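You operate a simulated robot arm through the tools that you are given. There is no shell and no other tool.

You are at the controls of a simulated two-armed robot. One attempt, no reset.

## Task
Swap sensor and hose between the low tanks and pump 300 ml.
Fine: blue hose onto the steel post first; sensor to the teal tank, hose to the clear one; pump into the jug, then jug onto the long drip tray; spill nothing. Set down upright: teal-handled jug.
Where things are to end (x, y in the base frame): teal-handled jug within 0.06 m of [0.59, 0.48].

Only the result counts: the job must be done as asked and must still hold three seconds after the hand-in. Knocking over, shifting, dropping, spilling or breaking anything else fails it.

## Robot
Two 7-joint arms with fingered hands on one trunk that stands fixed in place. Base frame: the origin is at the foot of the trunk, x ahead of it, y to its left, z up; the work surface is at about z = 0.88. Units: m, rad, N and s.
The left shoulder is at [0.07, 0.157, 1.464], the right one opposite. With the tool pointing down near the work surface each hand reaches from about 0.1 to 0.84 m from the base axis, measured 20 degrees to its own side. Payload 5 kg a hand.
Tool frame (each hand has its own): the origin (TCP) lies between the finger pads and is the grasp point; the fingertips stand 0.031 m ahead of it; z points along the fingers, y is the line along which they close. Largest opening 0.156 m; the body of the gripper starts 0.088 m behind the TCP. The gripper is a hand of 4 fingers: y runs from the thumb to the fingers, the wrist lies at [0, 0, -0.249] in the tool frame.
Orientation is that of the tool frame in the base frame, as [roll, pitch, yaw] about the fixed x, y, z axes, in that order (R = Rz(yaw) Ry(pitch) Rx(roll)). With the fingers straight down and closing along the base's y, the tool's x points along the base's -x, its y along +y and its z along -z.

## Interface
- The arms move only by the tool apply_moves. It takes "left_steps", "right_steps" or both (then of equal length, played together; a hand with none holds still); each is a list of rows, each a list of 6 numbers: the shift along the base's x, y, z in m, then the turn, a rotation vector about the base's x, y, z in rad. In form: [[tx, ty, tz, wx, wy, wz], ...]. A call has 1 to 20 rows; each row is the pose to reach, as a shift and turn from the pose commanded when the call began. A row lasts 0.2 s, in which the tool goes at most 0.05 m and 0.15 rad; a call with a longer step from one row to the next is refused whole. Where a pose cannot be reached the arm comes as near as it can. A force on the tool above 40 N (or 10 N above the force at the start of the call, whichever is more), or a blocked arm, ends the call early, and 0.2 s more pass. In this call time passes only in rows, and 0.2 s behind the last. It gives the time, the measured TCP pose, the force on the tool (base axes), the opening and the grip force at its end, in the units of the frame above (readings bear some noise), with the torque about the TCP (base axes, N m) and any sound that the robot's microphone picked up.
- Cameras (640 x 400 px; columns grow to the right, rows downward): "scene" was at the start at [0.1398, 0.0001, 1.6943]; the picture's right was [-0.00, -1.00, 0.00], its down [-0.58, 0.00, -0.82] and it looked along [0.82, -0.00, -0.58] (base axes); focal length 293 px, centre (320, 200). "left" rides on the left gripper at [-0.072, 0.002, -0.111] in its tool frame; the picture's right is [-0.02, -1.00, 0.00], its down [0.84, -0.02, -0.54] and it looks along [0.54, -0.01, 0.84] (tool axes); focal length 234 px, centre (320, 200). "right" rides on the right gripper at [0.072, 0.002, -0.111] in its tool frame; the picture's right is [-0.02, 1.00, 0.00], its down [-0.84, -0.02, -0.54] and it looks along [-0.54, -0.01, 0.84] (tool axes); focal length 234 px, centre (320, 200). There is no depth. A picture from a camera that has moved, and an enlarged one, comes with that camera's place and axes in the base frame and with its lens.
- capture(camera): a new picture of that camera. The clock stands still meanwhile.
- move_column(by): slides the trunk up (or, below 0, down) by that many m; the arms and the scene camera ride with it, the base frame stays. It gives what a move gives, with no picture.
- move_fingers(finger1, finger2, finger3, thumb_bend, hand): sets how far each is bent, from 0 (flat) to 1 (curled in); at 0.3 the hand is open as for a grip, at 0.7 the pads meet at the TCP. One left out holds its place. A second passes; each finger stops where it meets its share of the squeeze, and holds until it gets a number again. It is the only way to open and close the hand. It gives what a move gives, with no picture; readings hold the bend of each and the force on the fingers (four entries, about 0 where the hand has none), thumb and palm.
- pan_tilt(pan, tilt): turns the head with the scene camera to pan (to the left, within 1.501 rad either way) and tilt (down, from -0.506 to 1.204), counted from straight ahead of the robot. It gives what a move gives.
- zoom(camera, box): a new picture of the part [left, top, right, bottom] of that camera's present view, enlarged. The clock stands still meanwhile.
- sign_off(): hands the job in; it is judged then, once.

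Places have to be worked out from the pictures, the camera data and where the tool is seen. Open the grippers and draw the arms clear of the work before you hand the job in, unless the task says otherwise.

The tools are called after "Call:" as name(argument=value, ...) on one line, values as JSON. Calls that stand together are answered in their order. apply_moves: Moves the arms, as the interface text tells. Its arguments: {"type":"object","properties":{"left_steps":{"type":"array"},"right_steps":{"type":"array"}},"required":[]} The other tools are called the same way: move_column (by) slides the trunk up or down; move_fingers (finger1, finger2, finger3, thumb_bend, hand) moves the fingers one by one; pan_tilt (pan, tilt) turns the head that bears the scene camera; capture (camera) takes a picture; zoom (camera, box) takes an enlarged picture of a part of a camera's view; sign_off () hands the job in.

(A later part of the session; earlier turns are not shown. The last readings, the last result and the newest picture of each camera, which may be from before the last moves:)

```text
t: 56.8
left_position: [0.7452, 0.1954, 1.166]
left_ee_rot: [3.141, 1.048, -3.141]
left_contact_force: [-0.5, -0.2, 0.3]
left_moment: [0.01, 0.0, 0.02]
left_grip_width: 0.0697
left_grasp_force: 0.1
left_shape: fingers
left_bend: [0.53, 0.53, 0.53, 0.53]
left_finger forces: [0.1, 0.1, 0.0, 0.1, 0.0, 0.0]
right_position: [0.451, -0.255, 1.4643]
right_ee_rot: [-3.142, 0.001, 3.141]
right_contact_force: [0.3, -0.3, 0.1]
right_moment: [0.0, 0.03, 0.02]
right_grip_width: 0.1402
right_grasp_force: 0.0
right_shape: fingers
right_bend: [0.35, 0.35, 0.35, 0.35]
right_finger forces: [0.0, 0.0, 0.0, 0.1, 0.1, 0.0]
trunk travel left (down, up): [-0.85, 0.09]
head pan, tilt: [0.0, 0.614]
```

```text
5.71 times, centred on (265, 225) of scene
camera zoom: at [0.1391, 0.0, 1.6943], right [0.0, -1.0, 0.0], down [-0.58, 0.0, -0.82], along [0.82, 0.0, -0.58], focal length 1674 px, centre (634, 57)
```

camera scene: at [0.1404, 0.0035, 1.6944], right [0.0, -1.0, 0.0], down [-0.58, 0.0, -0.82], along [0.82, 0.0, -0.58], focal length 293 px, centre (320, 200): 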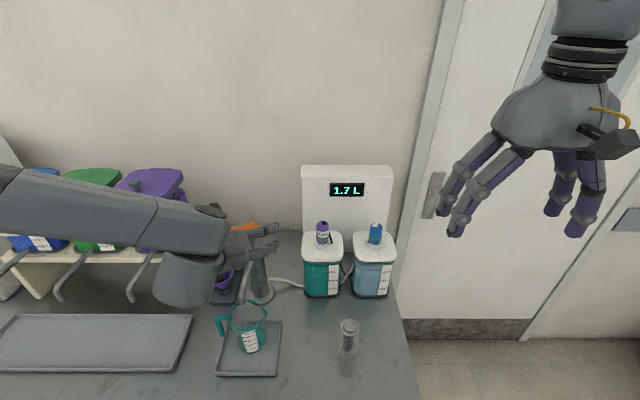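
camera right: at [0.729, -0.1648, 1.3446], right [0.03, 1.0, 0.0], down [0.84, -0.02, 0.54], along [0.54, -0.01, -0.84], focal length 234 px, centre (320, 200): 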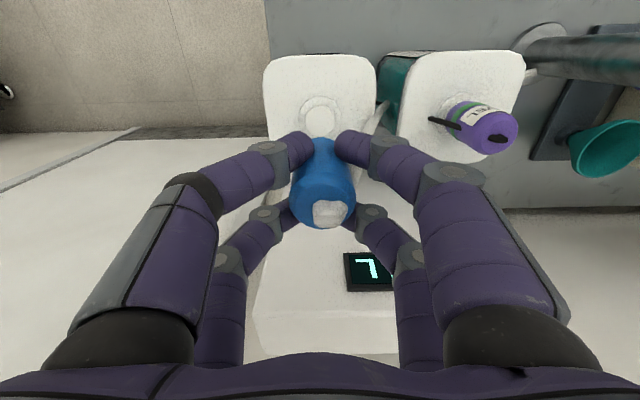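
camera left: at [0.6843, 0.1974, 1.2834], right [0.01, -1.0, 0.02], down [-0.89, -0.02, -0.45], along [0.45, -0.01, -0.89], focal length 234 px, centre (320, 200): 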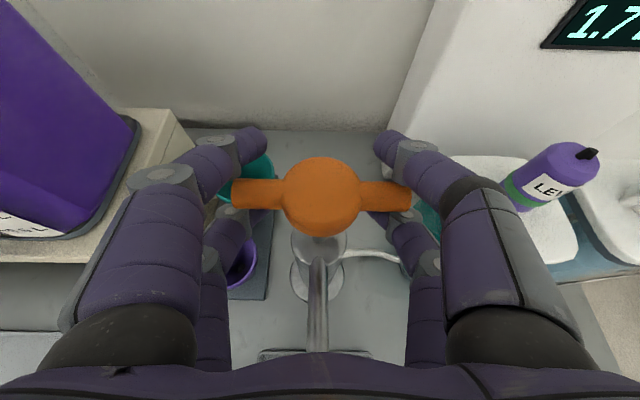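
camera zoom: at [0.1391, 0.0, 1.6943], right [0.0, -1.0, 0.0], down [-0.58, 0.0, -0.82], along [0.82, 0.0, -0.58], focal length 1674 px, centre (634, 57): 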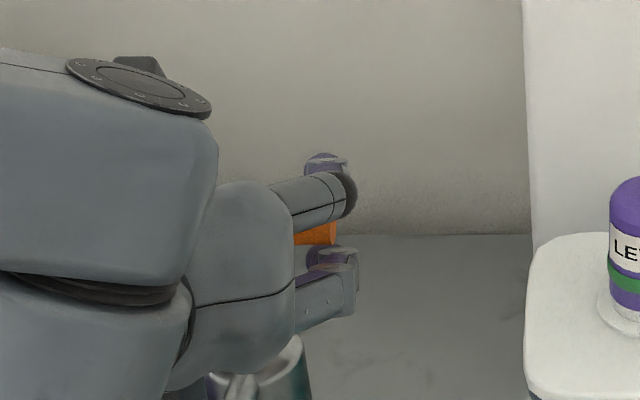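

The finger pairs straddle the bar. I push gently straight down to feel how the handle responds.

Call:
apply_moves(left_steps=[[0, 0, -0.008, 0, 0, 0], [0, 0, -0.016, 0, 0, 0], [0, 0, -0.024, 0, 0, 0], [0, 0, -0.03, 0, 0, 0]])

Call:
capture(camera="left")

Call:
zoom(camera="scene", box=[210, 280, 290, 370])

Call:
zoom(camera="scene", box=[220, 190, 310, 260])

```text
t: 57.8
left_position: [0.7461, 0.1949, 1.1375]
left_ee_rot: [-3.142, 1.049, 3.14]
left_contact_force: [0.9, -0.9, 3.8]
left_moment: [-0.04, -0.02, 0.01]
left_grip_width: 0.0692
left_grasp_force: 2.1
left_shape: fingers
left_bend: [0.53, 0.53, 0.53, 0.53]
left_finger forces: [1.2, 0.0, 0.1, 0.0, 2.0, 0.0]
right_position: [0.4521, -0.2557, 1.4634]
right_ee_rot: [3.141, 0.0, 3.14]
right_contact_force: [0.0, -0.1, 0.8]
right_moment: [-0.05, 0.0, -0.02]
right_grip_width: 0.1403
right_grasp_force: 0.1
right_shape: fingers
right_bend: [0.35, 0.35, 0.35, 0.35]
right_finger forces: [0.0, 0.0, 0.0, 0.1, 0.0, 0.0]
trunk travel left (down, up): [-0.85, 0.09]
head pan, tilt: [0.0, 0.614]
```

```text
taken
camera left: at [0.6848, 0.1969, 1.2537], right [0.01, -1.0, 0.02], down [-0.89, -0.02, -0.45], along [0.46, -0.01, -0.89], focal length 234 px, centre (320, 200)
```

left: 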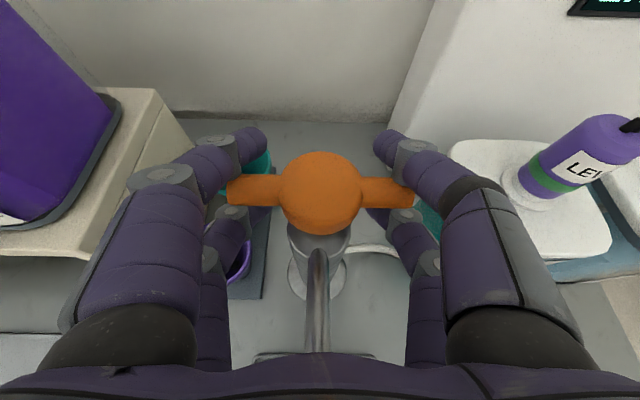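

```text
4.44 times, centred on (250, 325) of scene
camera zoom: at [0.1396, -0.0004, 1.6943], right [0.0, -1.0, 0.0], down [-0.58, 0.0, -0.82], along [0.82, 0.0, -0.58], focal length 1302 px, centre (631, -356)
```

zoom: 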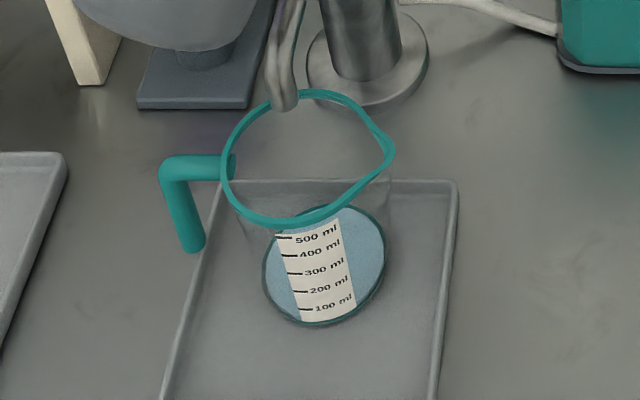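

```text
5.71 times, centred on (265, 225) of scene
camera zoom: at [0.1396, -0.0004, 1.6943], right [0.0, -1.0, 0.0], down [-0.58, 0.0, -0.82], along [0.82, 0.0, -0.58], focal length 1674 px, centre (634, 57)
```

zoom: 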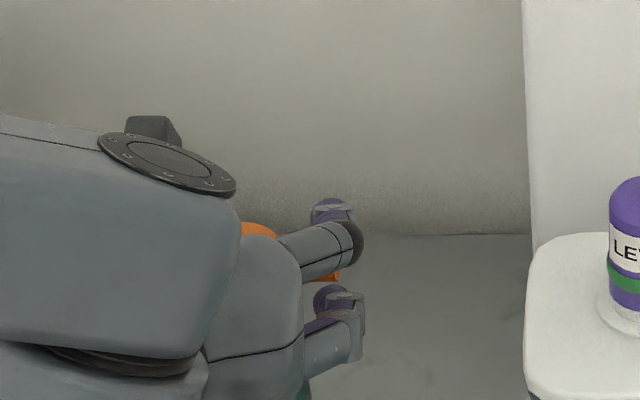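

Pushing works with ~4 N and delivers light-blue liquid into the jug. I measure the present level with a tight zoom.

Call:
zoom(camera="scene", box=[230, 315, 270, 360])

Call:
zoom(camera="right", box=[470, 90, 570, 170])

```text
8.89 times, centred on (250, 338) of scene
camera zoom: at [0.1396, -0.0004, 1.6943], right [0.0, -1.0, 0.0], down [-0.58, 0.0, -0.82], along [0.82, 0.0, -0.58], focal length 2605 px, centre (942, -1022)
```

zoom: 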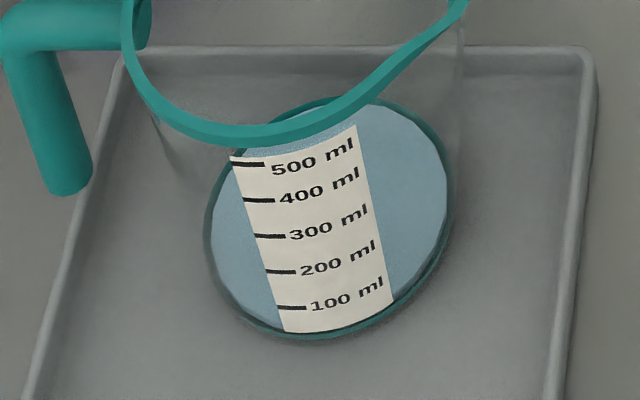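

```text
5.00 times, centred on (520, 130) of right
camera zoom: at [0.3782, -0.2551, 1.5742], right [0.03, 1.0, 0.0], down [0.84, -0.02, 0.54], along [0.54, -0.01, -0.84], focal length 1171 px, centre (-680, 550)
```

zoom: 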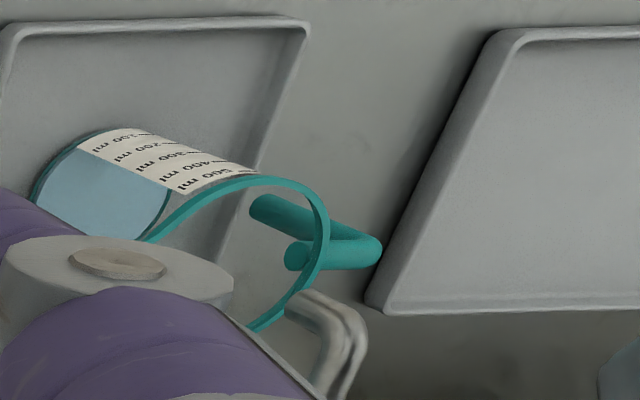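

To read the volume precisely I bring the right-hand camera to a low viewpoint in front of the jug: tilt the hand ~42° and move it to about [0.40,0.08,1.05].

Call:
apply_moves(right_steps=[[-0.01, 0, -0.045, 0, -0.08, 0], [-0.02, 0, -0.09, 0, -0.16, 0], [-0.03, 0, -0.135, 0, -0.24, 0], [-0.04, 0.0, -0.18, 0, -0.32, 0], [-0.05, 0.01, -0.225, 0, -0.4, 0], [-0.055, 0.02, -0.27, 0, -0.48, 0], [-0.055, 0.04, -0.31, 0, -0.56, 0], [-0.055, 0.065, -0.35, 0, -0.64, 0], [-0.055, 0.095, -0.38, 0, -0.72, 0], [-0.055, 0.13, -0.4, 0, -0.733, 0], [-0.055, 0.17, -0.41, 0, -0.733, 0], [-0.055, 0.21, -0.41, 0, -0.733, 0], [-0.055, 0.25, -0.41, 0, -0.733, 0], [-0.055, 0.29, -0.41, 0, -0.733, 0], [-0.055, 0.335, -0.41, 0, -0.733, 0]])

Call:
capture(camera="right")

Call:
capture(camera="scene")

```text
t: 61.0
left_position: [0.7447, 0.1975, 1.1345]
left_ee_rot: [-3.137, 1.046, -3.139]
left_contact_force: [2.3, -2.1, 3.2]
left_moment: [-0.03, -0.01, -0.02]
left_grip_width: 0.0695
left_grasp_force: 1.7
left_shape: fingers
left_bend: [0.53, 0.53, 0.53, 0.53]
left_finger forces: [1.4, 0.0, 0.1, 0.0, 2.5, 0.1]
right_position: [0.4447, 0.0684, 1.0991]
right_ee_rot: [-3.125, 0.687, -3.105]
right_contact_force: [-0.2, 0.2, 0.6]
right_moment: [-0.02, -0.02, -0.05]
right_grip_width: 0.1407
right_grasp_force: 0.0
right_shape: fingers
right_bend: [0.35, 0.35, 0.35, 0.35]
right_finger forces: [0.0, 0.0, 0.0, 0.0, 0.0, 0.1]
right hand out of reach, approached as far as the arm can: row 5, 6, 7, 8, 9, 10, 11, 12, 13, 14, 15
trunk travel left (down, up): [-0.85, 0.09]
head pan, tilt: [0.0, 0.614]
```

```text
taken
camera right: at [0.3166, 0.066, 1.1388], right [-0.01, 1.0, 0.0], down [0.3, 0.0, 0.95], along [0.95, 0.01, -0.3], focal length 234 px, centre (320, 200)
```

right: 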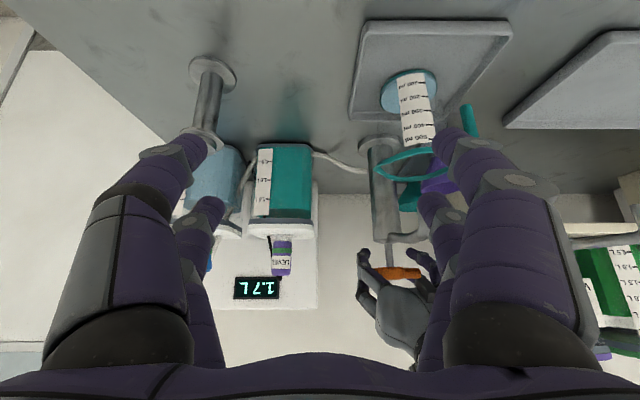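

```text
taken
camera scene: at [0.1407, 0.0037, 1.6942], right [0.0, -1.0, 0.0], down [-0.58, 0.0, -0.82], along [0.82, 0.0, -0.58], focal length 293 px, centre (320, 200)
```

scene: 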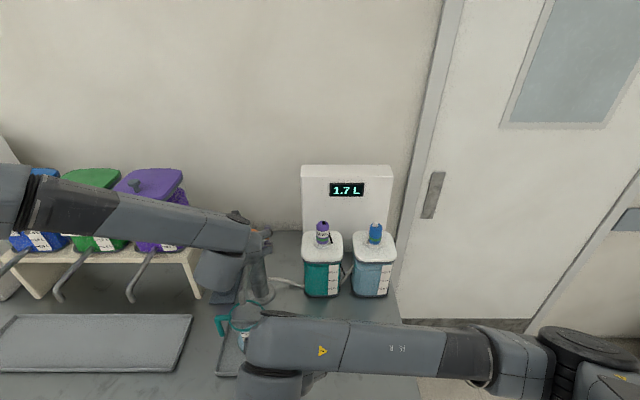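

This gives an excellent side view of jug, scale and pump. I zoom in on the jug scale and pump.

Call:
zoom(camera="right", box=[370, 60, 450, 160])

Call:
zoom(camera="right", box=[340, 120, 480, 360])

```text
4.00 times, centred on (410, 110) of right
camera zoom: at [0.3166, 0.066, 1.1388], right [-0.01, 1.0, 0.0], down [0.3, 0.0, 0.95], along [0.95, 0.01, -0.3], focal length 937 px, centre (-40, 560)
```

zoom: 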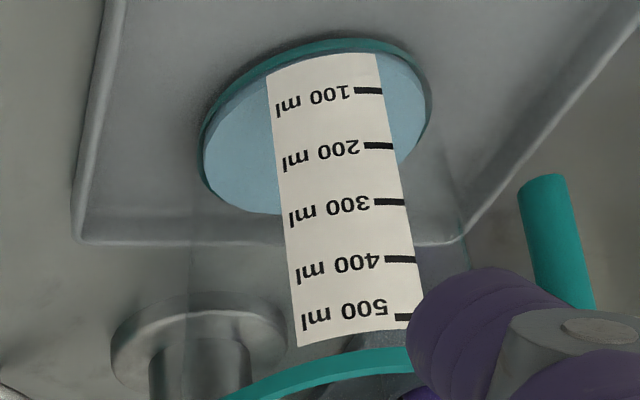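

```text
1.67 times, centred on (410, 240) of right
camera zoom: at [0.3166, 0.066, 1.1388], right [-0.01, 1.0, 0.0], down [0.3, 0.0, 0.95], along [0.95, 0.01, -0.3], focal length 390 px, centre (170, 133)
```

zoom: 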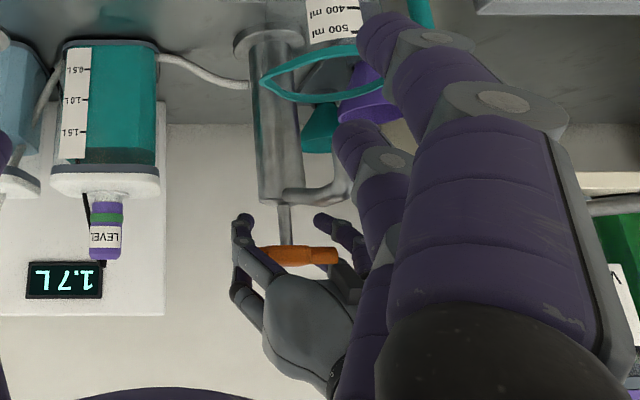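

The surface is at z≈0.896 vs zero at ≈0.890, i.e. ~30 ml so far (scale 20 mm per 100 ml). I continue the downstroke in small steps watching the force.

Call:
apply_moves(left_steps=[[0, 0, -0.006, 0, 0, 0], [0, 0, -0.012, 0, 0, 0], [0, 0, -0.018, 0, 0, 0]])

Call:
zoom(camera="right", box=[370, 60, 450, 160])

Call:
zoom(camera="right", box=[340, 180, 480, 320])

```text
t: 61.8
left_position: [0.7445, 0.1954, 1.1183]
left_ee_rot: [3.138, 1.045, 3.14]
left_contact_force: [2.3, 2.8, 5.5]
left_moment: [-0.13, -0.03, 0.04]
left_grip_width: 0.0693
left_grasp_force: 2.9
left_shape: fingers
left_bend: [0.52, 0.53, 0.53, 0.53]
left_finger forces: [2.6, 0.0, 0.0, 0.0, 4.3, 0.0]
right_position: [0.4444, 0.0636, 1.0989]
right_ee_rot: [-3.129, 0.686, -3.107]
right_contact_force: [0.1, -0.1, 0.7]
right_moment: [0.0, 0.0, 0.02]
right_grip_width: 0.1407
right_grasp_force: 0.0
right_shape: fingers
right_bend: [0.35, 0.35, 0.35, 0.35]
right_finger forces: [0.0, 0.0, 0.1, 0.0, 0.0, 0.0]
trunk travel left (down, up): [-0.85, 0.09]
head pan, tilt: [0.0, 0.614]
heard: click
```

```text
4.00 times, centred on (410, 110) of right
camera zoom: at [0.316, 0.0624, 1.139], right [-0.01, 1.0, 0.01], down [0.3, 0.0, 0.95], along [0.95, 0.01, -0.3], focal length 937 px, centre (-40, 560)
```

zoom: 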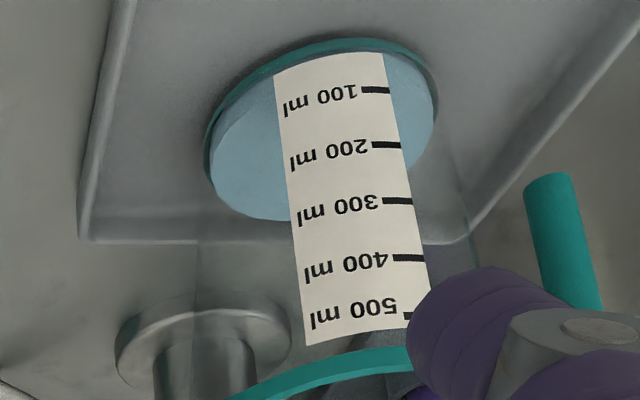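

```text
2.86 times, centred on (410, 250) of right
camera zoom: at [0.316, 0.0624, 1.139], right [-0.01, 1.0, 0.01], down [0.3, 0.0, 0.95], along [0.95, 0.01, -0.3], focal length 669 px, centre (63, 57)
```

zoom: 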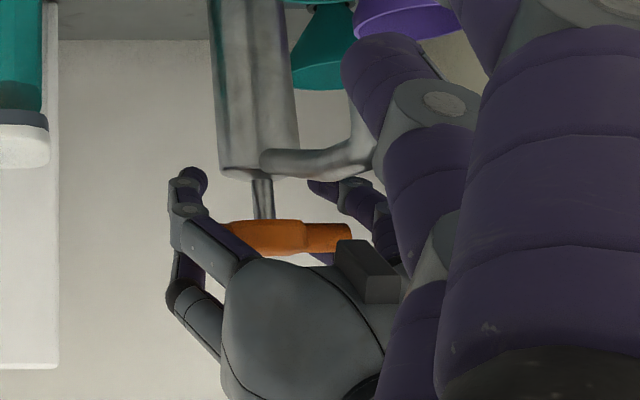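

A click sounded near the stroke end; level is now ~45–50 ml, suggesting ~50 ml per ~4 cm stroke. I raise the handle back up carefully.

Call:
apply_moves(left_steps=[[0, 0, 0.008, 0, 0, 0], [0, 0, 0.016, 0, 0, 0], [0, 0, 0.024, 0, 0, 0], [0, 0, 0.032, 0, 0, 0], [0, 0, 0.04, 0, 0, 0]])

Call:
zoom(camera="right", box=[340, 180, 480, 320])

Call:
capture(camera="left")

```text
t: 63.0
left_position: [0.7447, 0.1962, 1.1561]
left_ee_rot: [3.142, 1.048, 3.142]
left_contact_force: [1.3, 1.0, -0.2]
left_moment: [-0.03, 0.02, 0.02]
left_grip_width: 0.0694
left_grasp_force: 0.9
left_shape: fingers
left_bend: [0.53, 0.53, 0.53, 0.53]
left_finger forces: [0.6, 0.0, 0.1, 0.1, 1.2, 0.0]
right_position: [0.4426, 0.065, 1.0992]
right_ee_rot: [-3.131, 0.686, -3.109]
right_contact_force: [0.5, -1.1, -0.1]
right_moment: [0.04, -0.05, 0.03]
right_grip_width: 0.1404
right_grasp_force: 0.1
right_shape: fingers
right_bend: [0.35, 0.35, 0.35, 0.35]
right_finger forces: [0.1, 0.0, 0.0, 0.0, 0.0, 0.1]
trunk travel left (down, up): [-0.85, 0.09]
head pan, tilt: [0.0, 0.614]
```

```text
2.86 times, centred on (410, 250) of right
camera zoom: at [0.3159, 0.0632, 1.139], right [-0.01, 1.0, 0.01], down [0.3, 0.0, 0.95], along [0.95, 0.01, -0.3], focal length 669 px, centre (63, 57)
```

zoom: 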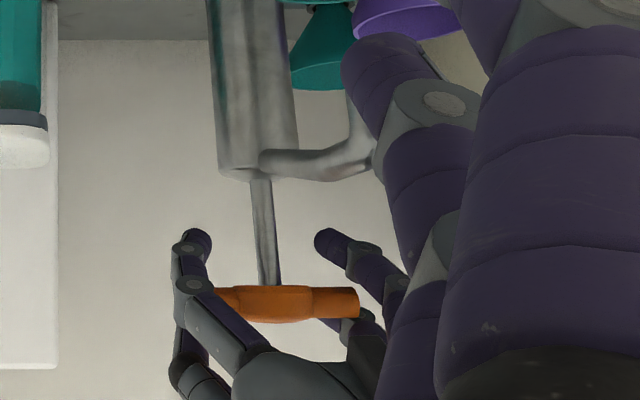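

```text
taken
camera left: at [0.6845, 0.1973, 1.275], right [0.01, -1.0, 0.02], down [-0.89, -0.02, -0.45], along [0.45, -0.01, -0.89], focal length 234 px, centre (320, 200)
```

left: 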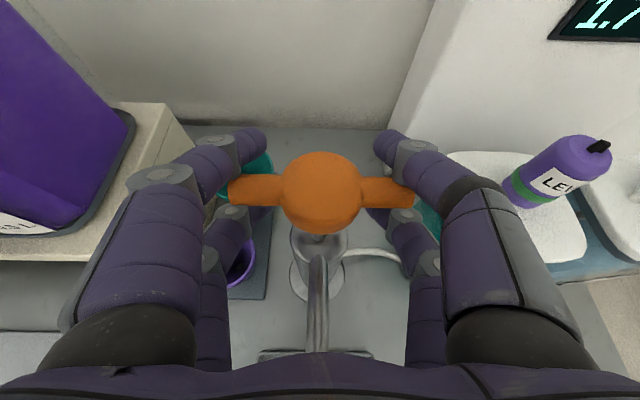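

The handle is spring-loaded and rises with the hand by itself. I raise a further 1.2 cm to let it return fully.

Call:
apply_moves(left_steps=[[0, 0, 0.004, 0, 0, 0], [0, 0, 0.008, 0, 0, 0]])

Call:
zoom(camera="right", box=[340, 180, 480, 320])

Call:
zoom(camera="right", box=[370, 60, 450, 160])

```text
t: 63.6
left_position: [0.7456, 0.1956, 1.1658]
left_ee_rot: [-3.141, 1.048, 3.141]
left_contact_force: [0.8, 0.0, 0.4]
left_moment: [0.0, -0.01, 0.03]
left_grip_width: 0.0692
left_grasp_force: 0.0
left_shape: fingers
left_bend: [0.53, 0.53, 0.53, 0.53]
left_finger forces: [0.1, 0.0, 0.0, 0.0, 0.0, 0.0]
right_position: [0.4419, 0.0657, 1.0986]
right_ee_rot: [-3.129, 0.687, -3.109]
right_contact_force: [-0.7, 0.1, 0.0]
right_moment: [-0.04, -0.01, -0.01]
right_grip_width: 0.1408
right_grasp_force: 0.0
right_shape: fingers
right_bend: [0.35, 0.35, 0.35, 0.35]
right_finger forces: [0.1, 0.0, 0.1, 0.0, 0.0, 0.0]
trunk travel left (down, up): [-0.85, 0.09]
head pan, tilt: [0.0, 0.614]
```

```text
2.86 times, centred on (410, 250) of right
camera zoom: at [0.3157, 0.0632, 1.139], right [-0.01, 1.0, 0.01], down [0.3, 0.0, 0.95], along [0.95, 0.01, -0.3], focal length 669 px, centre (63, 57)
```

zoom: 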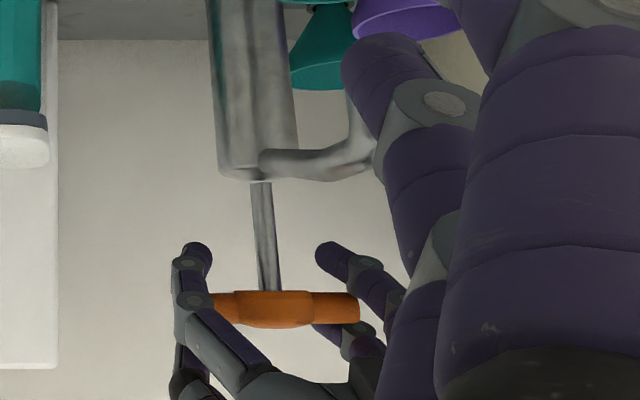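

```text
4.00 times, centred on (410, 110) of right
camera zoom: at [0.3157, 0.0632, 1.139], right [-0.01, 1.0, 0.01], down [0.3, 0.0, 0.95], along [0.95, 0.01, -0.3], focal length 937 px, centre (-40, 560)
```

zoom: 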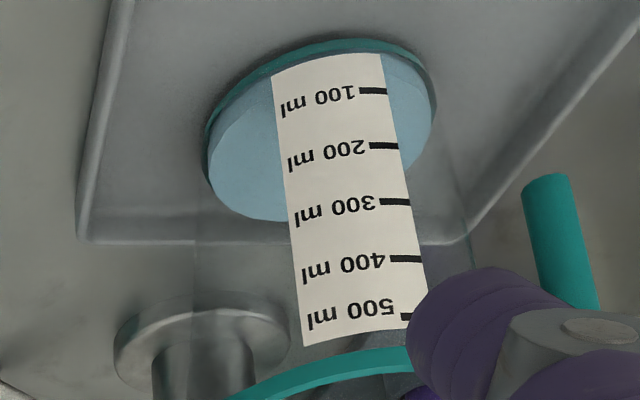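

The handle is back at the top. I perform a second complete stroke (down 4.8 cm and back).

Call:
apply_moves(left_steps=[[0, 0, -0.008, 0, 0, 0], [0, 0, -0.016, 0, 0, 0], [0, 0, -0.024, 0, 0, 0], [0, 0, -0.032, 0, 0, 0], [0, 0, -0.04, 0, 0, 0], [0, 0, -0.045, 0, 0, 0], [0, 0, -0.048, 0, 0, 0]])

Call:
zoom(camera="right", box=[370, 60, 450, 160])

Call:
zoom(camera="right", box=[340, 180, 480, 320])

```text
t: 65.2
left_position: [0.7452, 0.194, 1.1181]
left_ee_rot: [3.14, 1.048, 3.14]
left_contact_force: [1.6, 0.1, 6.4]
left_moment: [-0.09, -0.04, 0.0]
left_grip_width: 0.0693
left_grasp_force: 2.6
left_shape: fingers
left_bend: [0.53, 0.53, 0.53, 0.53]
left_finger forces: [2.1, 0.0, 0.0, 0.1, 3.3, 0.0]
right_position: [0.4422, 0.0648, 1.0995]
right_ee_rot: [-3.13, 0.687, -3.11]
right_contact_force: [-1.0, 0.3, 0.3]
right_moment: [-0.01, 0.0, 0.0]
right_grip_width: 0.1408
right_grasp_force: 0.1
right_shape: fingers
right_bend: [0.35, 0.35, 0.35, 0.35]
right_finger forces: [0.1, 0.0, 0.0, 0.1, 0.1, 0.0]
trunk travel left (down, up): [-0.85, 0.09]
head pan, tilt: [0.0, 0.614]
heard: click
```

```text
4.00 times, centred on (410, 110) of right
camera zoom: at [0.3156, 0.0632, 1.1391], right [-0.01, 1.0, 0.01], down [0.3, 0.0, 0.95], along [0.95, 0.01, -0.3], focal length 937 px, centre (-40, 560)
```

zoom: 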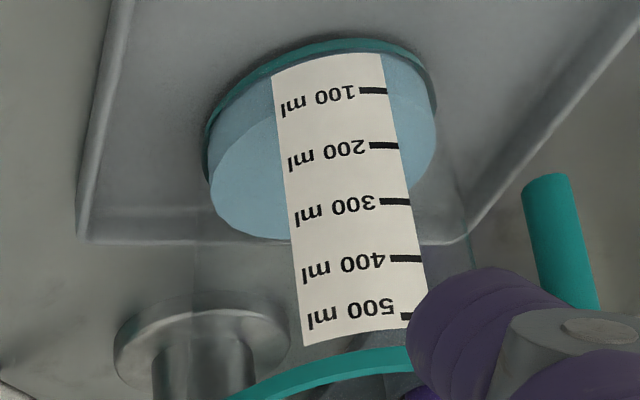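

```text
2.86 times, centred on (410, 250) of right
camera zoom: at [0.3156, 0.0632, 1.1391], right [-0.01, 1.0, 0.01], down [0.3, 0.0, 0.95], along [0.95, 0.01, -0.3], focal length 669 px, centre (63, 57)
```

zoom: 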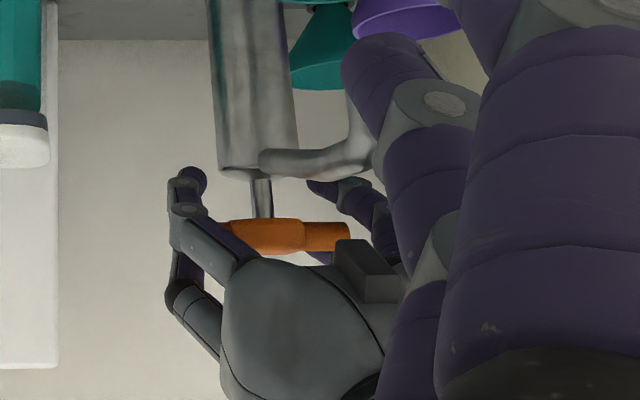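

Level is now ≈90–100 ml after two strokes (two clicks), so ~50 ml per stroke. I do the next two strokes (up–down, up–down) at the same pace and then re-measure.

Call:
apply_moves(left_steps=[[0, 0, 0.008, 0, 0, 0], [0, 0, 0.017, 0, 0, 0], [0, 0, 0.026, 0, 0, 0], [0, 0, 0.035, 0, 0, 0], [0, 0, 0.043, 0, 0, 0], [0, 0, 0.048, 0, 0, 0], [0, 0, 0.048, 0, 0, 0], [0, 0, 0.041, 0, 0, 0], [0, 0, 0.033, 0, 0, 0], [0, 0, 0.025, 0, 0, 0], [0, 0, 0.017, 0, 0, 0], [0, 0, 0.009, 0, 0, 0], [0, 0, 0.003, 0, 0, 0], [0, 0, 0, 0, 0, 0]])

Call:
zoom(camera="right", box=[370, 60, 450, 160])

```text
t: 68.2
left_position: [0.7452, 0.1952, 1.1175]
left_ee_rot: [3.139, 1.048, 3.141]
left_contact_force: [2.7, 0.4, 5.9]
left_moment: [-0.03, -0.05, -0.01]
left_grip_width: 0.0696
left_grasp_force: 2.7
left_shape: fingers
left_bend: [0.53, 0.53, 0.53, 0.53]
left_finger forces: [2.1, 0.0, 0.0, 0.0, 3.3, 0.0]
right_position: [0.4425, 0.0646, 1.098]
right_ee_rot: [-3.13, 0.685, -3.109]
right_contact_force: [-0.6, -0.7, -0.7]
right_moment: [0.02, 0.01, 0.01]
right_grip_width: 0.1409
right_grasp_force: 0.1
right_shape: fingers
right_bend: [0.35, 0.35, 0.35, 0.35]
right_finger forces: [0.0, 0.1, 0.1, 0.0, 0.1, 0.0]
trunk travel left (down, up): [-0.85, 0.09]
head pan, tilt: [0.0, 0.614]
heard: click
```

```text
4.00 times, centred on (410, 110) of right
camera zoom: at [0.3157, 0.0632, 1.1391], right [-0.01, 1.0, 0.01], down [0.3, 0.0, 0.95], along [0.95, 0.01, -0.3], focal length 937 px, centre (-40, 560)
```

zoom: 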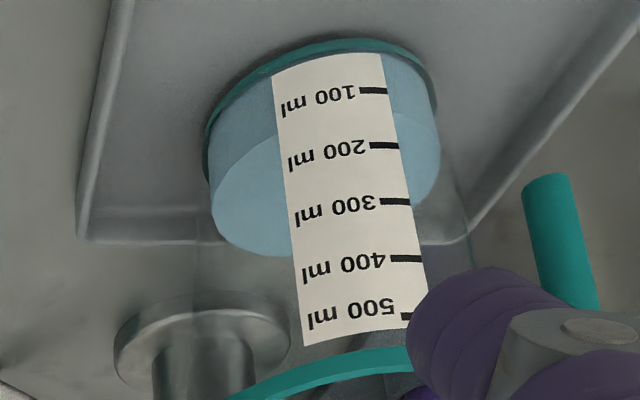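

I zoom tighter to read the surface's front edge against the scale ticks.

Call:
zoom(camera="right", box=[392, 65, 432, 105])

Call:
zoom(camera="right", box=[415, 65, 435, 90])

```text
10.00 times, centred on (412, 85) of right
camera zoom: at [0.3157, 0.0632, 1.1391], right [-0.01, 1.0, 0.01], down [0.3, 0.0, 0.95], along [0.95, 0.01, -0.3], focal length 2342 px, centre (-600, 1350)
```

zoom: 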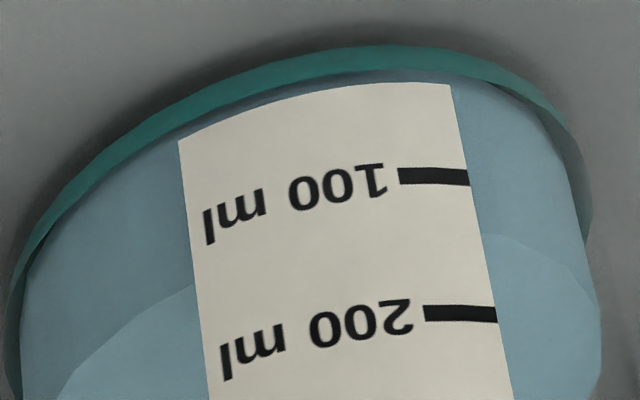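

```text
16.00 times, centred on (425, 78) of right
camera zoom: at [0.3157, 0.0632, 1.1391], right [-0.01, 1.0, 0.01], down [0.3, 0.0, 0.95], along [0.95, 0.01, -0.3], focal length 3747 px, centre (-1360, 2160)
```

zoom: 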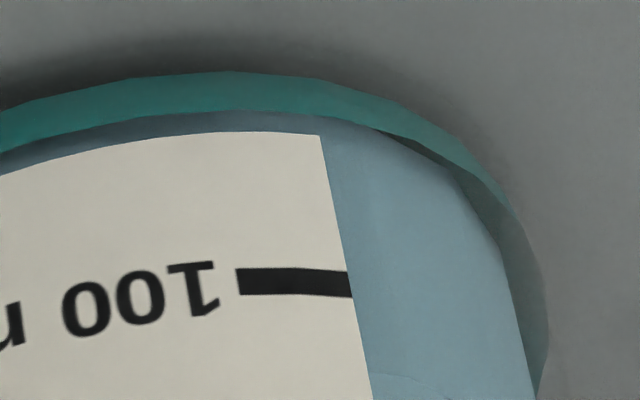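

The front edge reads ≈140 ml on the label, ≈130 ml after wall-parallax correction; the back edge agrees (~127). So ~43 ml per stroke. I do two more strokes and re-measure.

Call:
apply_moves(left_steps=[[0, 0, 0.008, 0, 0, 0], [0, 0, 0.017, 0, 0, 0], [0, 0, 0.026, 0, 0, 0], [0, 0, 0.035, 0, 0, 0], [0, 0, 0.043, 0, 0, 0], [0, 0, 0.048, 0, 0, 0], [0, 0, 0.048, 0, 0, 0], [0, 0, 0.041, 0, 0, 0], [0, 0, 0.033, 0, 0, 0], [0, 0, 0.025, 0, 0, 0], [0, 0, 0.017, 0, 0, 0], [0, 0, 0.009, 0, 0, 0], [0, 0, 0.003, 0, 0, 0], [0, 0, 0, 0, 0, 0]])

Call:
zoom(camera="right", box=[392, 70, 432, 110])

Call:
zoom(camera="right", box=[370, 60, 450, 160])

```text
t: 71.2
left_position: [0.7456, 0.1943, 1.1193]
left_ee_rot: [3.141, 1.047, 3.139]
left_contact_force: [0.8, -0.2, 5.6]
left_moment: [-0.05, -0.04, 0.01]
left_grip_width: 0.0691
left_grasp_force: 2.3
left_shape: fingers
left_bend: [0.53, 0.53, 0.53, 0.53]
left_finger forces: [2.3, 0.0, 0.1, 0.0, 3.0, 0.1]
right_position: [0.442, 0.0652, 1.0989]
right_ee_rot: [-3.13, 0.686, -3.108]
right_contact_force: [0.9, -0.9, 1.0]
right_moment: [0.0, 0.0, 0.02]
right_grip_width: 0.1404
right_grasp_force: 0.0
right_shape: fingers
right_bend: [0.35, 0.35, 0.35, 0.35]
right_finger forces: [0.0, 0.0, 0.1, 0.1, 0.0, 0.0]
trunk travel left (down, up): [-0.85, 0.09]
head pan, tilt: [0.0, 0.614]
heard: click
```

```text
10.00 times, centred on (412, 90) of right
camera zoom: at [0.3155, 0.0631, 1.1391], right [-0.01, 1.0, 0.01], down [0.3, 0.0, 0.95], along [0.95, 0.01, -0.3], focal length 2342 px, centre (-600, 1300)
```

zoom: 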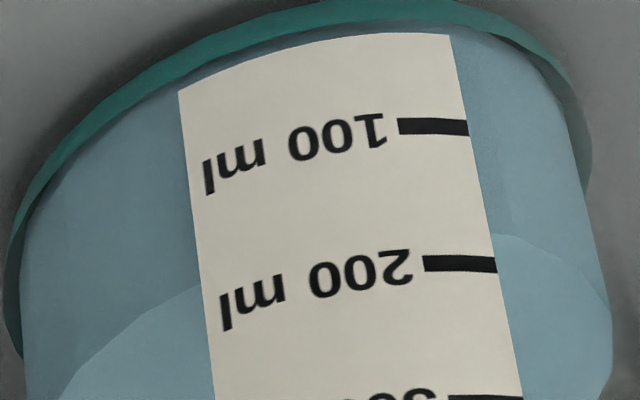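

```text
4.00 times, centred on (410, 110) of right
camera zoom: at [0.3155, 0.0631, 1.1391], right [-0.01, 1.0, 0.01], down [0.3, 0.0, 0.95], along [0.95, 0.01, -0.3], focal length 937 px, centre (-40, 560)
```

zoom: 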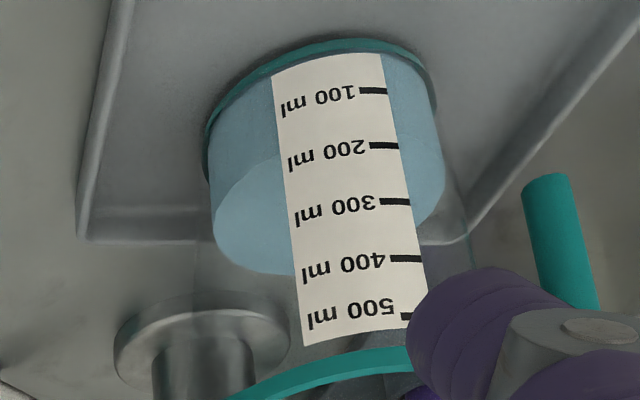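

Four strokes give roughly 160–167 ml by the two methods. For a parallax-free reading I lower and yaw the right hand so its camera looks level at the jug.

Call:
apply_moves(right_steps=[[-0.002, -0.001, -0.02, 0.018, -0.0486, 0.116], [-0.004, -0.002, -0.043, 0.0355, -0.0973, 0.2319], [-0.006, -0.003, -0.065, 0.0533, -0.1459, 0.3479], [-0.008, -0.003, -0.086, 0.071, -0.1945, 0.4638], [-0.01, -0.004, -0.108, 0.0888, -0.2432, 0.5798], [-0.012, -0.005, -0.129, 0.1065, -0.2918, 0.6957]])

Call:
capture(camera="right")

Call:
capture(camera="scene")

```text
t: 72.6
left_position: [0.7454, 0.1962, 1.1181]
left_ee_rot: [-3.14, 1.049, -3.141]
left_contact_force: [0.0, -1.1, 4.4]
left_moment: [-0.01, -0.03, 0.0]
left_grip_width: 0.0696
left_grasp_force: 2.6
left_shape: fingers
left_bend: [0.53, 0.53, 0.53, 0.53]
left_finger forces: [2.2, 0.1, 0.1, 0.1, 2.8, 0.0]
right_position: [0.4858, 0.0962, 1.0587]
right_ee_rot: [-3.133, 0.881, -2.402]
right_contact_force: [0.0, 0.9, -1.6]
right_moment: [-0.03, 0.01, 0.01]
right_grip_width: 0.1409
right_grasp_force: 0.1
right_shape: fingers
right_bend: [0.35, 0.35, 0.35, 0.35]
right_finger forces: [0.1, 0.1, 0.0, 0.0, 0.1, 0.0]
right hand out of reach, approached as far as the arm can: row 1, 2, 3, 4, 5, 6
trunk travel left (down, up): [-0.85, 0.09]
head pan, tilt: [0.0, 0.614]
```

```text
taken
camera right: at [0.3862, 0.0073, 1.0738], right [-0.66, 0.75, 0.01], down [0.09, 0.06, 0.99], along [0.75, 0.65, -0.11], focal length 234 px, centre (320, 200)
```

right: 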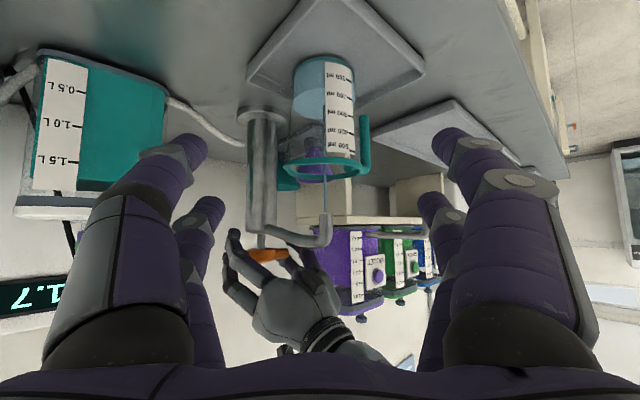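

```text
taken
camera scene: at [0.1396, 0.0007, 1.6943], right [0.0, -1.0, 0.0], down [-0.58, 0.0, -0.82], along [0.82, 0.0, -0.58], focal length 293 px, centre (320, 200)
```

scene: 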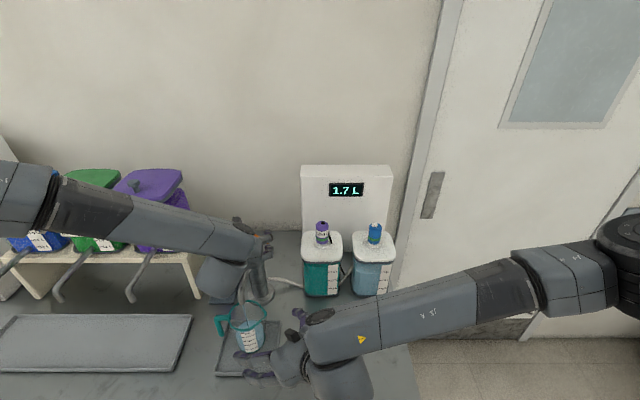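

Much better view. I zoom on the jug and spout.

Call:
zoom(camera="right", box=[270, 40, 390, 200])

Call:
zoom(camera="right", box=[285, 50, 375, 130])

Call:
zoom(camera="right", box=[200, 150, 380, 330])

```text
2.50 times, centred on (330, 120) of right
camera zoom: at [0.3862, 0.0073, 1.0738], right [-0.66, 0.75, 0.01], down [0.09, 0.06, 0.99], along [0.75, 0.65, -0.11], focal length 585 px, centre (295, 400)
```

zoom: 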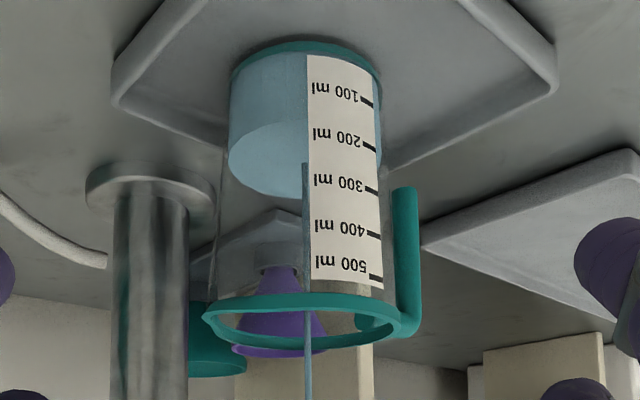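

```text
5.00 times, centred on (330, 90) of right
camera zoom: at [0.3862, 0.0073, 1.0738], right [-0.66, 0.75, 0.01], down [0.09, 0.06, 0.99], along [0.75, 0.65, -0.11], focal length 1171 px, centre (270, 750)
```

zoom: 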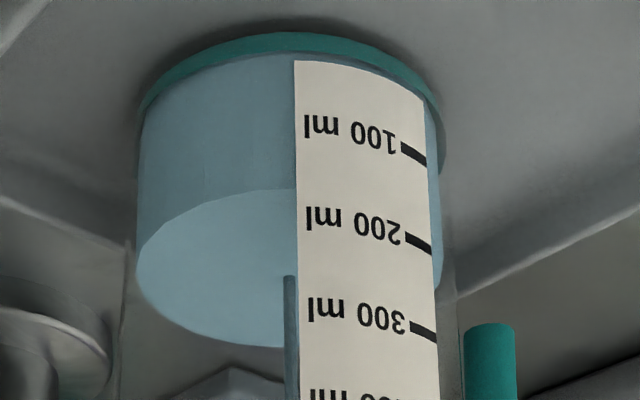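

```text
2.22 times, centred on (290, 240) of right
camera zoom: at [0.3862, 0.0073, 1.0738], right [-0.66, 0.75, 0.01], down [0.09, 0.06, 0.99], along [0.75, 0.65, -0.11], focal length 520 px, centre (387, 111)
```

zoom: 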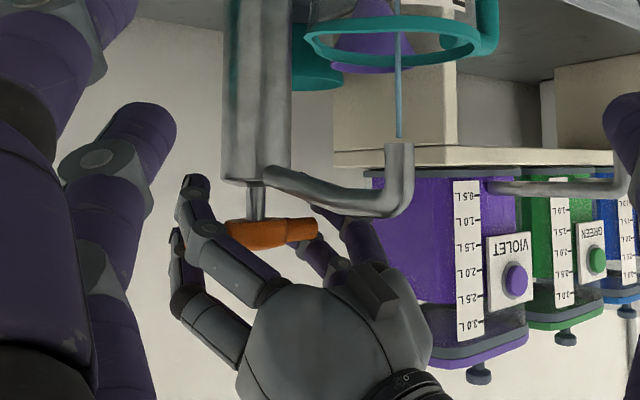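

The level view reads ≈172 on the label, ≈166 ml after parallax – consistent with ~41 ml per stroke (≈1 ml per mm of travel). I make two more strokes and re-measure.

Call:
apply_moves(left_steps=[[0, 0, 0.008, 0, 0, 0], [0, 0, 0.017, 0, 0, 0], [0, 0, 0.026, 0, 0, 0], [0, 0, 0.035, 0, 0, 0], [0, 0, 0.043, 0, 0, 0], [0, 0, 0.048, 0, 0, 0], [0, 0, 0.048, 0, 0, 0], [0, 0, 0.041, 0, 0, 0], [0, 0, 0.033, 0, 0, 0], [0, 0, 0.025, 0, 0, 0], [0, 0, 0.017, 0, 0, 0], [0, 0, 0.009, 0, 0, 0], [0, 0, 0.003, 0, 0, 0], [0, 0, 0, 0, 0, 0]])

Call:
zoom(camera="right", box=[285, 50, 375, 130])

```text
t: 75.6
left_position: [0.7442, 0.1953, 1.1182]
left_ee_rot: [3.14, 1.049, 3.138]
left_contact_force: [-0.3, -0.6, 5.7]
left_moment: [-0.06, -0.02, 0.0]
left_grip_width: 0.0693
left_grasp_force: 2.5
left_shape: fingers
left_bend: [0.53, 0.53, 0.53, 0.53]
left_finger forces: [1.8, 0.0, 0.1, 0.0, 2.9, 0.1]
right_position: [0.4862, 0.0944, 1.0583]
right_ee_rot: [-3.133, 0.882, -2.403]
right_contact_force: [-0.7, -0.4, 0.3]
right_moment: [0.01, 0.0, -0.02]
right_grip_width: 0.1406
right_grasp_force: 0.0
right_shape: fingers
right_bend: [0.35, 0.35, 0.35, 0.35]
right_finger forces: [0.0, 0.0, 0.0, 0.1, 0.0, 0.0]
trunk travel left (down, up): [-0.85, 0.09]
head pan, tilt: [0.0, 0.614]
heard: click
```

```text
5.00 times, centred on (330, 90) of right
camera zoom: at [0.386, 0.0068, 1.0741], right [-0.66, 0.75, 0.01], down [0.09, 0.06, 0.99], along [0.75, 0.65, -0.11], focal length 1171 px, centre (270, 750)
```

zoom: 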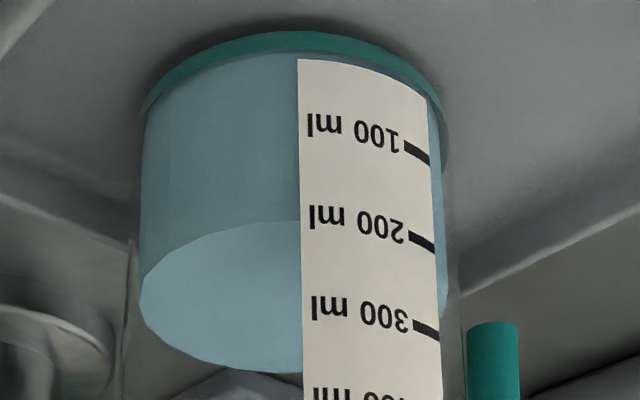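

Now ≈210 on the label (≈204 ml true). I do the sixth stroke.

Call:
apply_moves(left_steps=[[0, 0, 0.008, 0, 0, 0], [0, 0, 0.017, 0, 0, 0], [0, 0, 0.026, 0, 0, 0], [0, 0, 0.035, 0, 0, 0], [0, 0, 0.043, 0, 0, 0], [0, 0, 0.048, 0, 0, 0], [0, 0, 0.048, 0, 0, 0], [0, 0, 0.041, 0, 0, 0], [0, 0, 0.033, 0, 0, 0], [0, 0, 0.025, 0, 0, 0], [0, 0, 0.017, 0, 0, 0], [0, 0, 0.009, 0, 0, 0], [0, 0, 0.003, 0, 0, 0], [0, 0, 0, 0, 0, 0]])

Call:
zoom(camera="right", box=[285, 60, 375, 140])

Call:
zoom(camera="right", box=[310, 80, 360, 120])

```text
t: 78.6
left_position: [0.745, 0.1952, 1.1189]
left_ee_rot: [3.14, 1.049, 3.139]
left_contact_force: [1.8, -0.4, 5.9]
left_moment: [-0.05, -0.03, -0.02]
left_grip_width: 0.069
left_grasp_force: 2.5
left_shape: fingers
left_bend: [0.53, 0.53, 0.53, 0.53]
left_finger forces: [2.1, 0.1, 0.0, 0.1, 3.1, 0.1]
right_position: [0.4872, 0.0944, 1.0595]
right_ee_rot: [-3.134, 0.882, -2.405]
right_contact_force: [1.3, 0.2, -0.2]
right_moment: [0.01, -0.02, -0.02]
right_grip_width: 0.1408
right_grasp_force: 0.1
right_shape: fingers
right_bend: [0.35, 0.35, 0.35, 0.35]
right_finger forces: [0.0, 0.1, 0.0, 0.0, 0.1, 0.0]
trunk travel left (down, up): [-0.85, 0.09]
head pan, tilt: [0.0, 0.614]
heard: click
```

```text
5.00 times, centred on (330, 100) of right
camera zoom: at [0.3862, 0.0068, 1.0741], right [-0.66, 0.75, 0.01], down [0.09, 0.06, 0.99], along [0.75, 0.65, -0.11], focal length 1171 px, centre (270, 700)
```

zoom: 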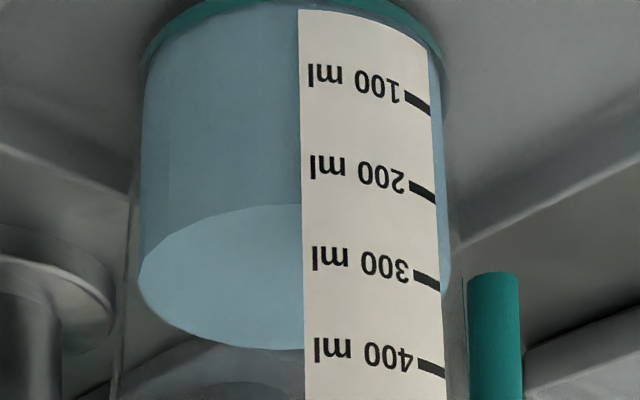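

```text
10.00 times, centred on (335, 100) of right
camera zoom: at [0.3862, 0.0068, 1.0741], right [-0.66, 0.75, 0.01], down [0.09, 0.06, 0.99], along [0.75, 0.65, -0.11], focal length 2342 px, centre (170, 1200)
```

zoom: 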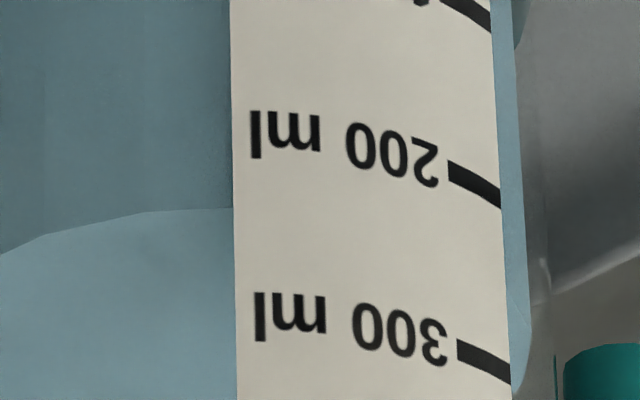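

Careful projection gives ≈236 ml on the ticks (or ≈227 by level increments), ~38 ml per stroke. One more full stroke keeps it safely below 300.

Call:
apply_moves(left_steps=[[0, 0, 0.008, 0, 0, 0], [0, 0, 0.017, 0, 0, 0], [0, 0, 0.026, 0, 0, 0], [0, 0, 0.035, 0, 0, 0], [0, 0, 0.043, 0, 0, 0], [0, 0, 0.048, 0, 0, 0], [0, 0, 0.048, 0, 0, 0], [0, 0, 0.041, 0, 0, 0], [0, 0, 0.033, 0, 0, 0], [0, 0, 0.025, 0, 0, 0], [0, 0, 0.017, 0, 0, 0], [0, 0, 0.009, 0, 0, 0], [0, 0, 0.003, 0, 0, 0], [0, 0, 0, 0, 0, 0]])

Call:
zoom(camera="right", box=[285, 60, 375, 140])

Call:
zoom(camera="right", box=[310, 80, 360, 120])

Call:
zoom(camera="right", box=[200, 150, 380, 330])

```text
t: 81.6
left_position: [0.7449, 0.1943, 1.1184]
left_ee_rot: [3.138, 1.048, 3.138]
left_contact_force: [1.2, -0.9, 4.9]
left_moment: [-0.05, -0.02, 0.02]
left_grip_width: 0.069
left_grasp_force: 2.7
left_shape: fingers
left_bend: [0.53, 0.53, 0.53, 0.53]
left_finger forces: [2.2, 0.0, 0.1, 0.1, 3.1, 0.0]
right_position: [0.4865, 0.0953, 1.0595]
right_ee_rot: [-3.133, 0.881, -2.403]
right_contact_force: [0.1, 0.7, 0.5]
right_moment: [0.0, 0.01, -0.01]
right_grip_width: 0.1406
right_grasp_force: 0.1
right_shape: fingers
right_bend: [0.35, 0.35, 0.35, 0.35]
right_finger forces: [0.0, 0.1, 0.1, 0.1, 0.1, 0.0]
trunk travel left (down, up): [-0.85, 0.09]
head pan, tilt: [0.0, 0.614]
heard: click
```

```text
5.00 times, centred on (330, 100) of right
camera zoom: at [0.3862, 0.0068, 1.074], right [-0.66, 0.75, 0.01], down [0.09, 0.06, 0.99], along [0.75, 0.65, -0.11], focal length 1171 px, centre (270, 700)
```

zoom: 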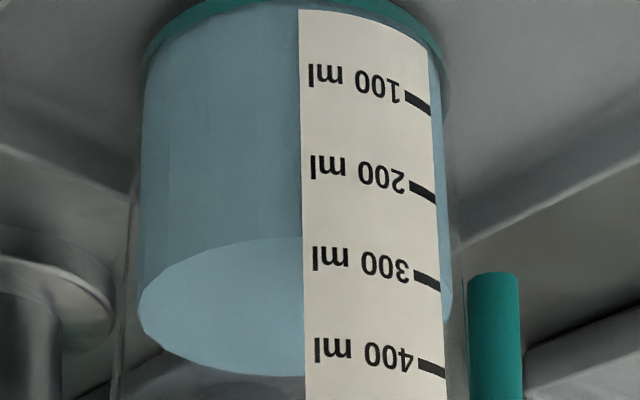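

```text
10.00 times, centred on (335, 100) of right
camera zoom: at [0.3862, 0.0068, 1.074], right [-0.66, 0.75, 0.01], down [0.09, 0.06, 0.99], along [0.75, 0.65, -0.11], focal length 2342 px, centre (170, 1200)
```

zoom: 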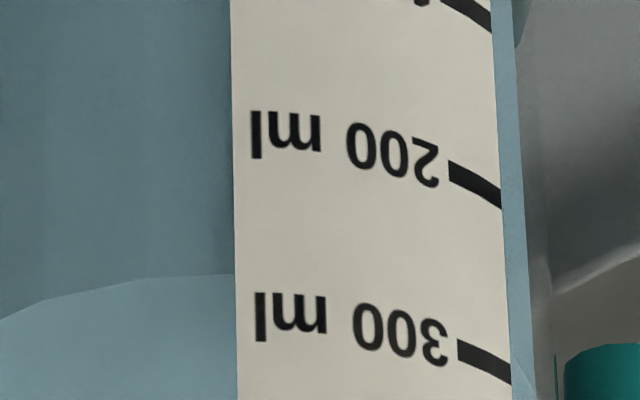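

```text
2.22 times, centred on (290, 240) of right
camera zoom: at [0.3862, 0.0068, 1.074], right [-0.66, 0.75, 0.01], down [0.09, 0.06, 0.99], along [0.75, 0.65, -0.11], focal length 520 px, centre (387, 111)
```

zoom: 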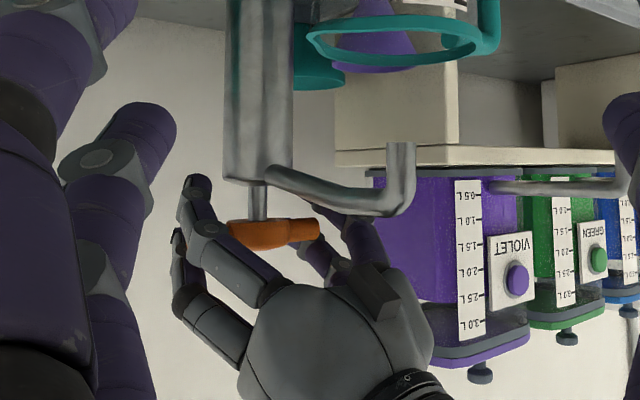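

Level ≈282 on the label, ≈265–273 ml corrected. Before topping up I try to lower the right camera further to reduce parallax.

Call:
apply_moves(right_steps=[[0.01, -0.02, -0.03, 0, 0, 0], [0.02, -0.035, -0.06, 0, 0, 0], [0.02, -0.035, -0.09, 0, 0, 0]])

Call:
capture(camera="right")

```text
t: 82.6
left_position: [0.745, 0.1955, 1.1209]
left_ee_rot: [3.139, 1.052, 3.138]
left_contact_force: [4.8, 1.8, 6.3]
left_moment: [-0.09, 0.05, 0.01]
left_grip_width: 0.0694
left_grasp_force: 3.5
left_shape: fingers
left_bend: [0.52, 0.53, 0.53, 0.53]
left_finger forces: [3.0, 0.0, 0.1, 0.0, 4.2, 0.0]
right_position: [0.5837, 0.0564, 1.0515]
right_ee_rot: [-2.919, 0.998, -2.23]
right_contact_force: [-1.0, -0.2, -0.6]
right_moment: [0.04, -0.09, -0.06]
right_grip_width: 0.141
right_grasp_force: 0.1
right_shape: fingers
right_bend: [0.35, 0.35, 0.35, 0.35]
right_finger forces: [0.0, 0.0, 0.0, 0.0, 0.1, 0.0]
trunk travel left (down, up): [-0.85, 0.09]
head pan, tilt: [0.0, 0.614]
stopped in row 3 (right hand): the arm was blocked; the commanded pose is now the measured one
```

```text
taken
camera right: at [0.4826, -0.031, 1.049], right [-0.65, 0.75, -0.1], down [-0.08, 0.07, 0.99], along [0.76, 0.65, 0.02], focal length 234 px, centre (320, 200)
```

right: 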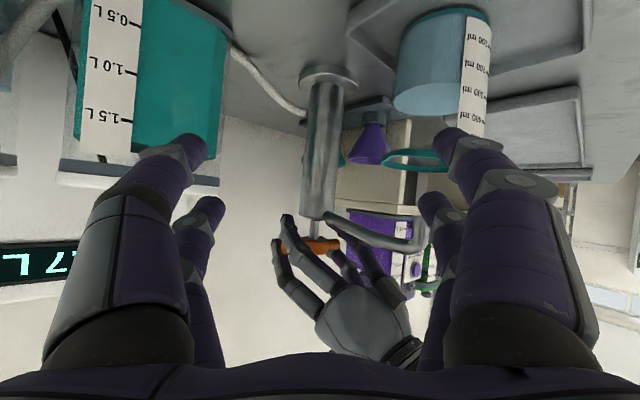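

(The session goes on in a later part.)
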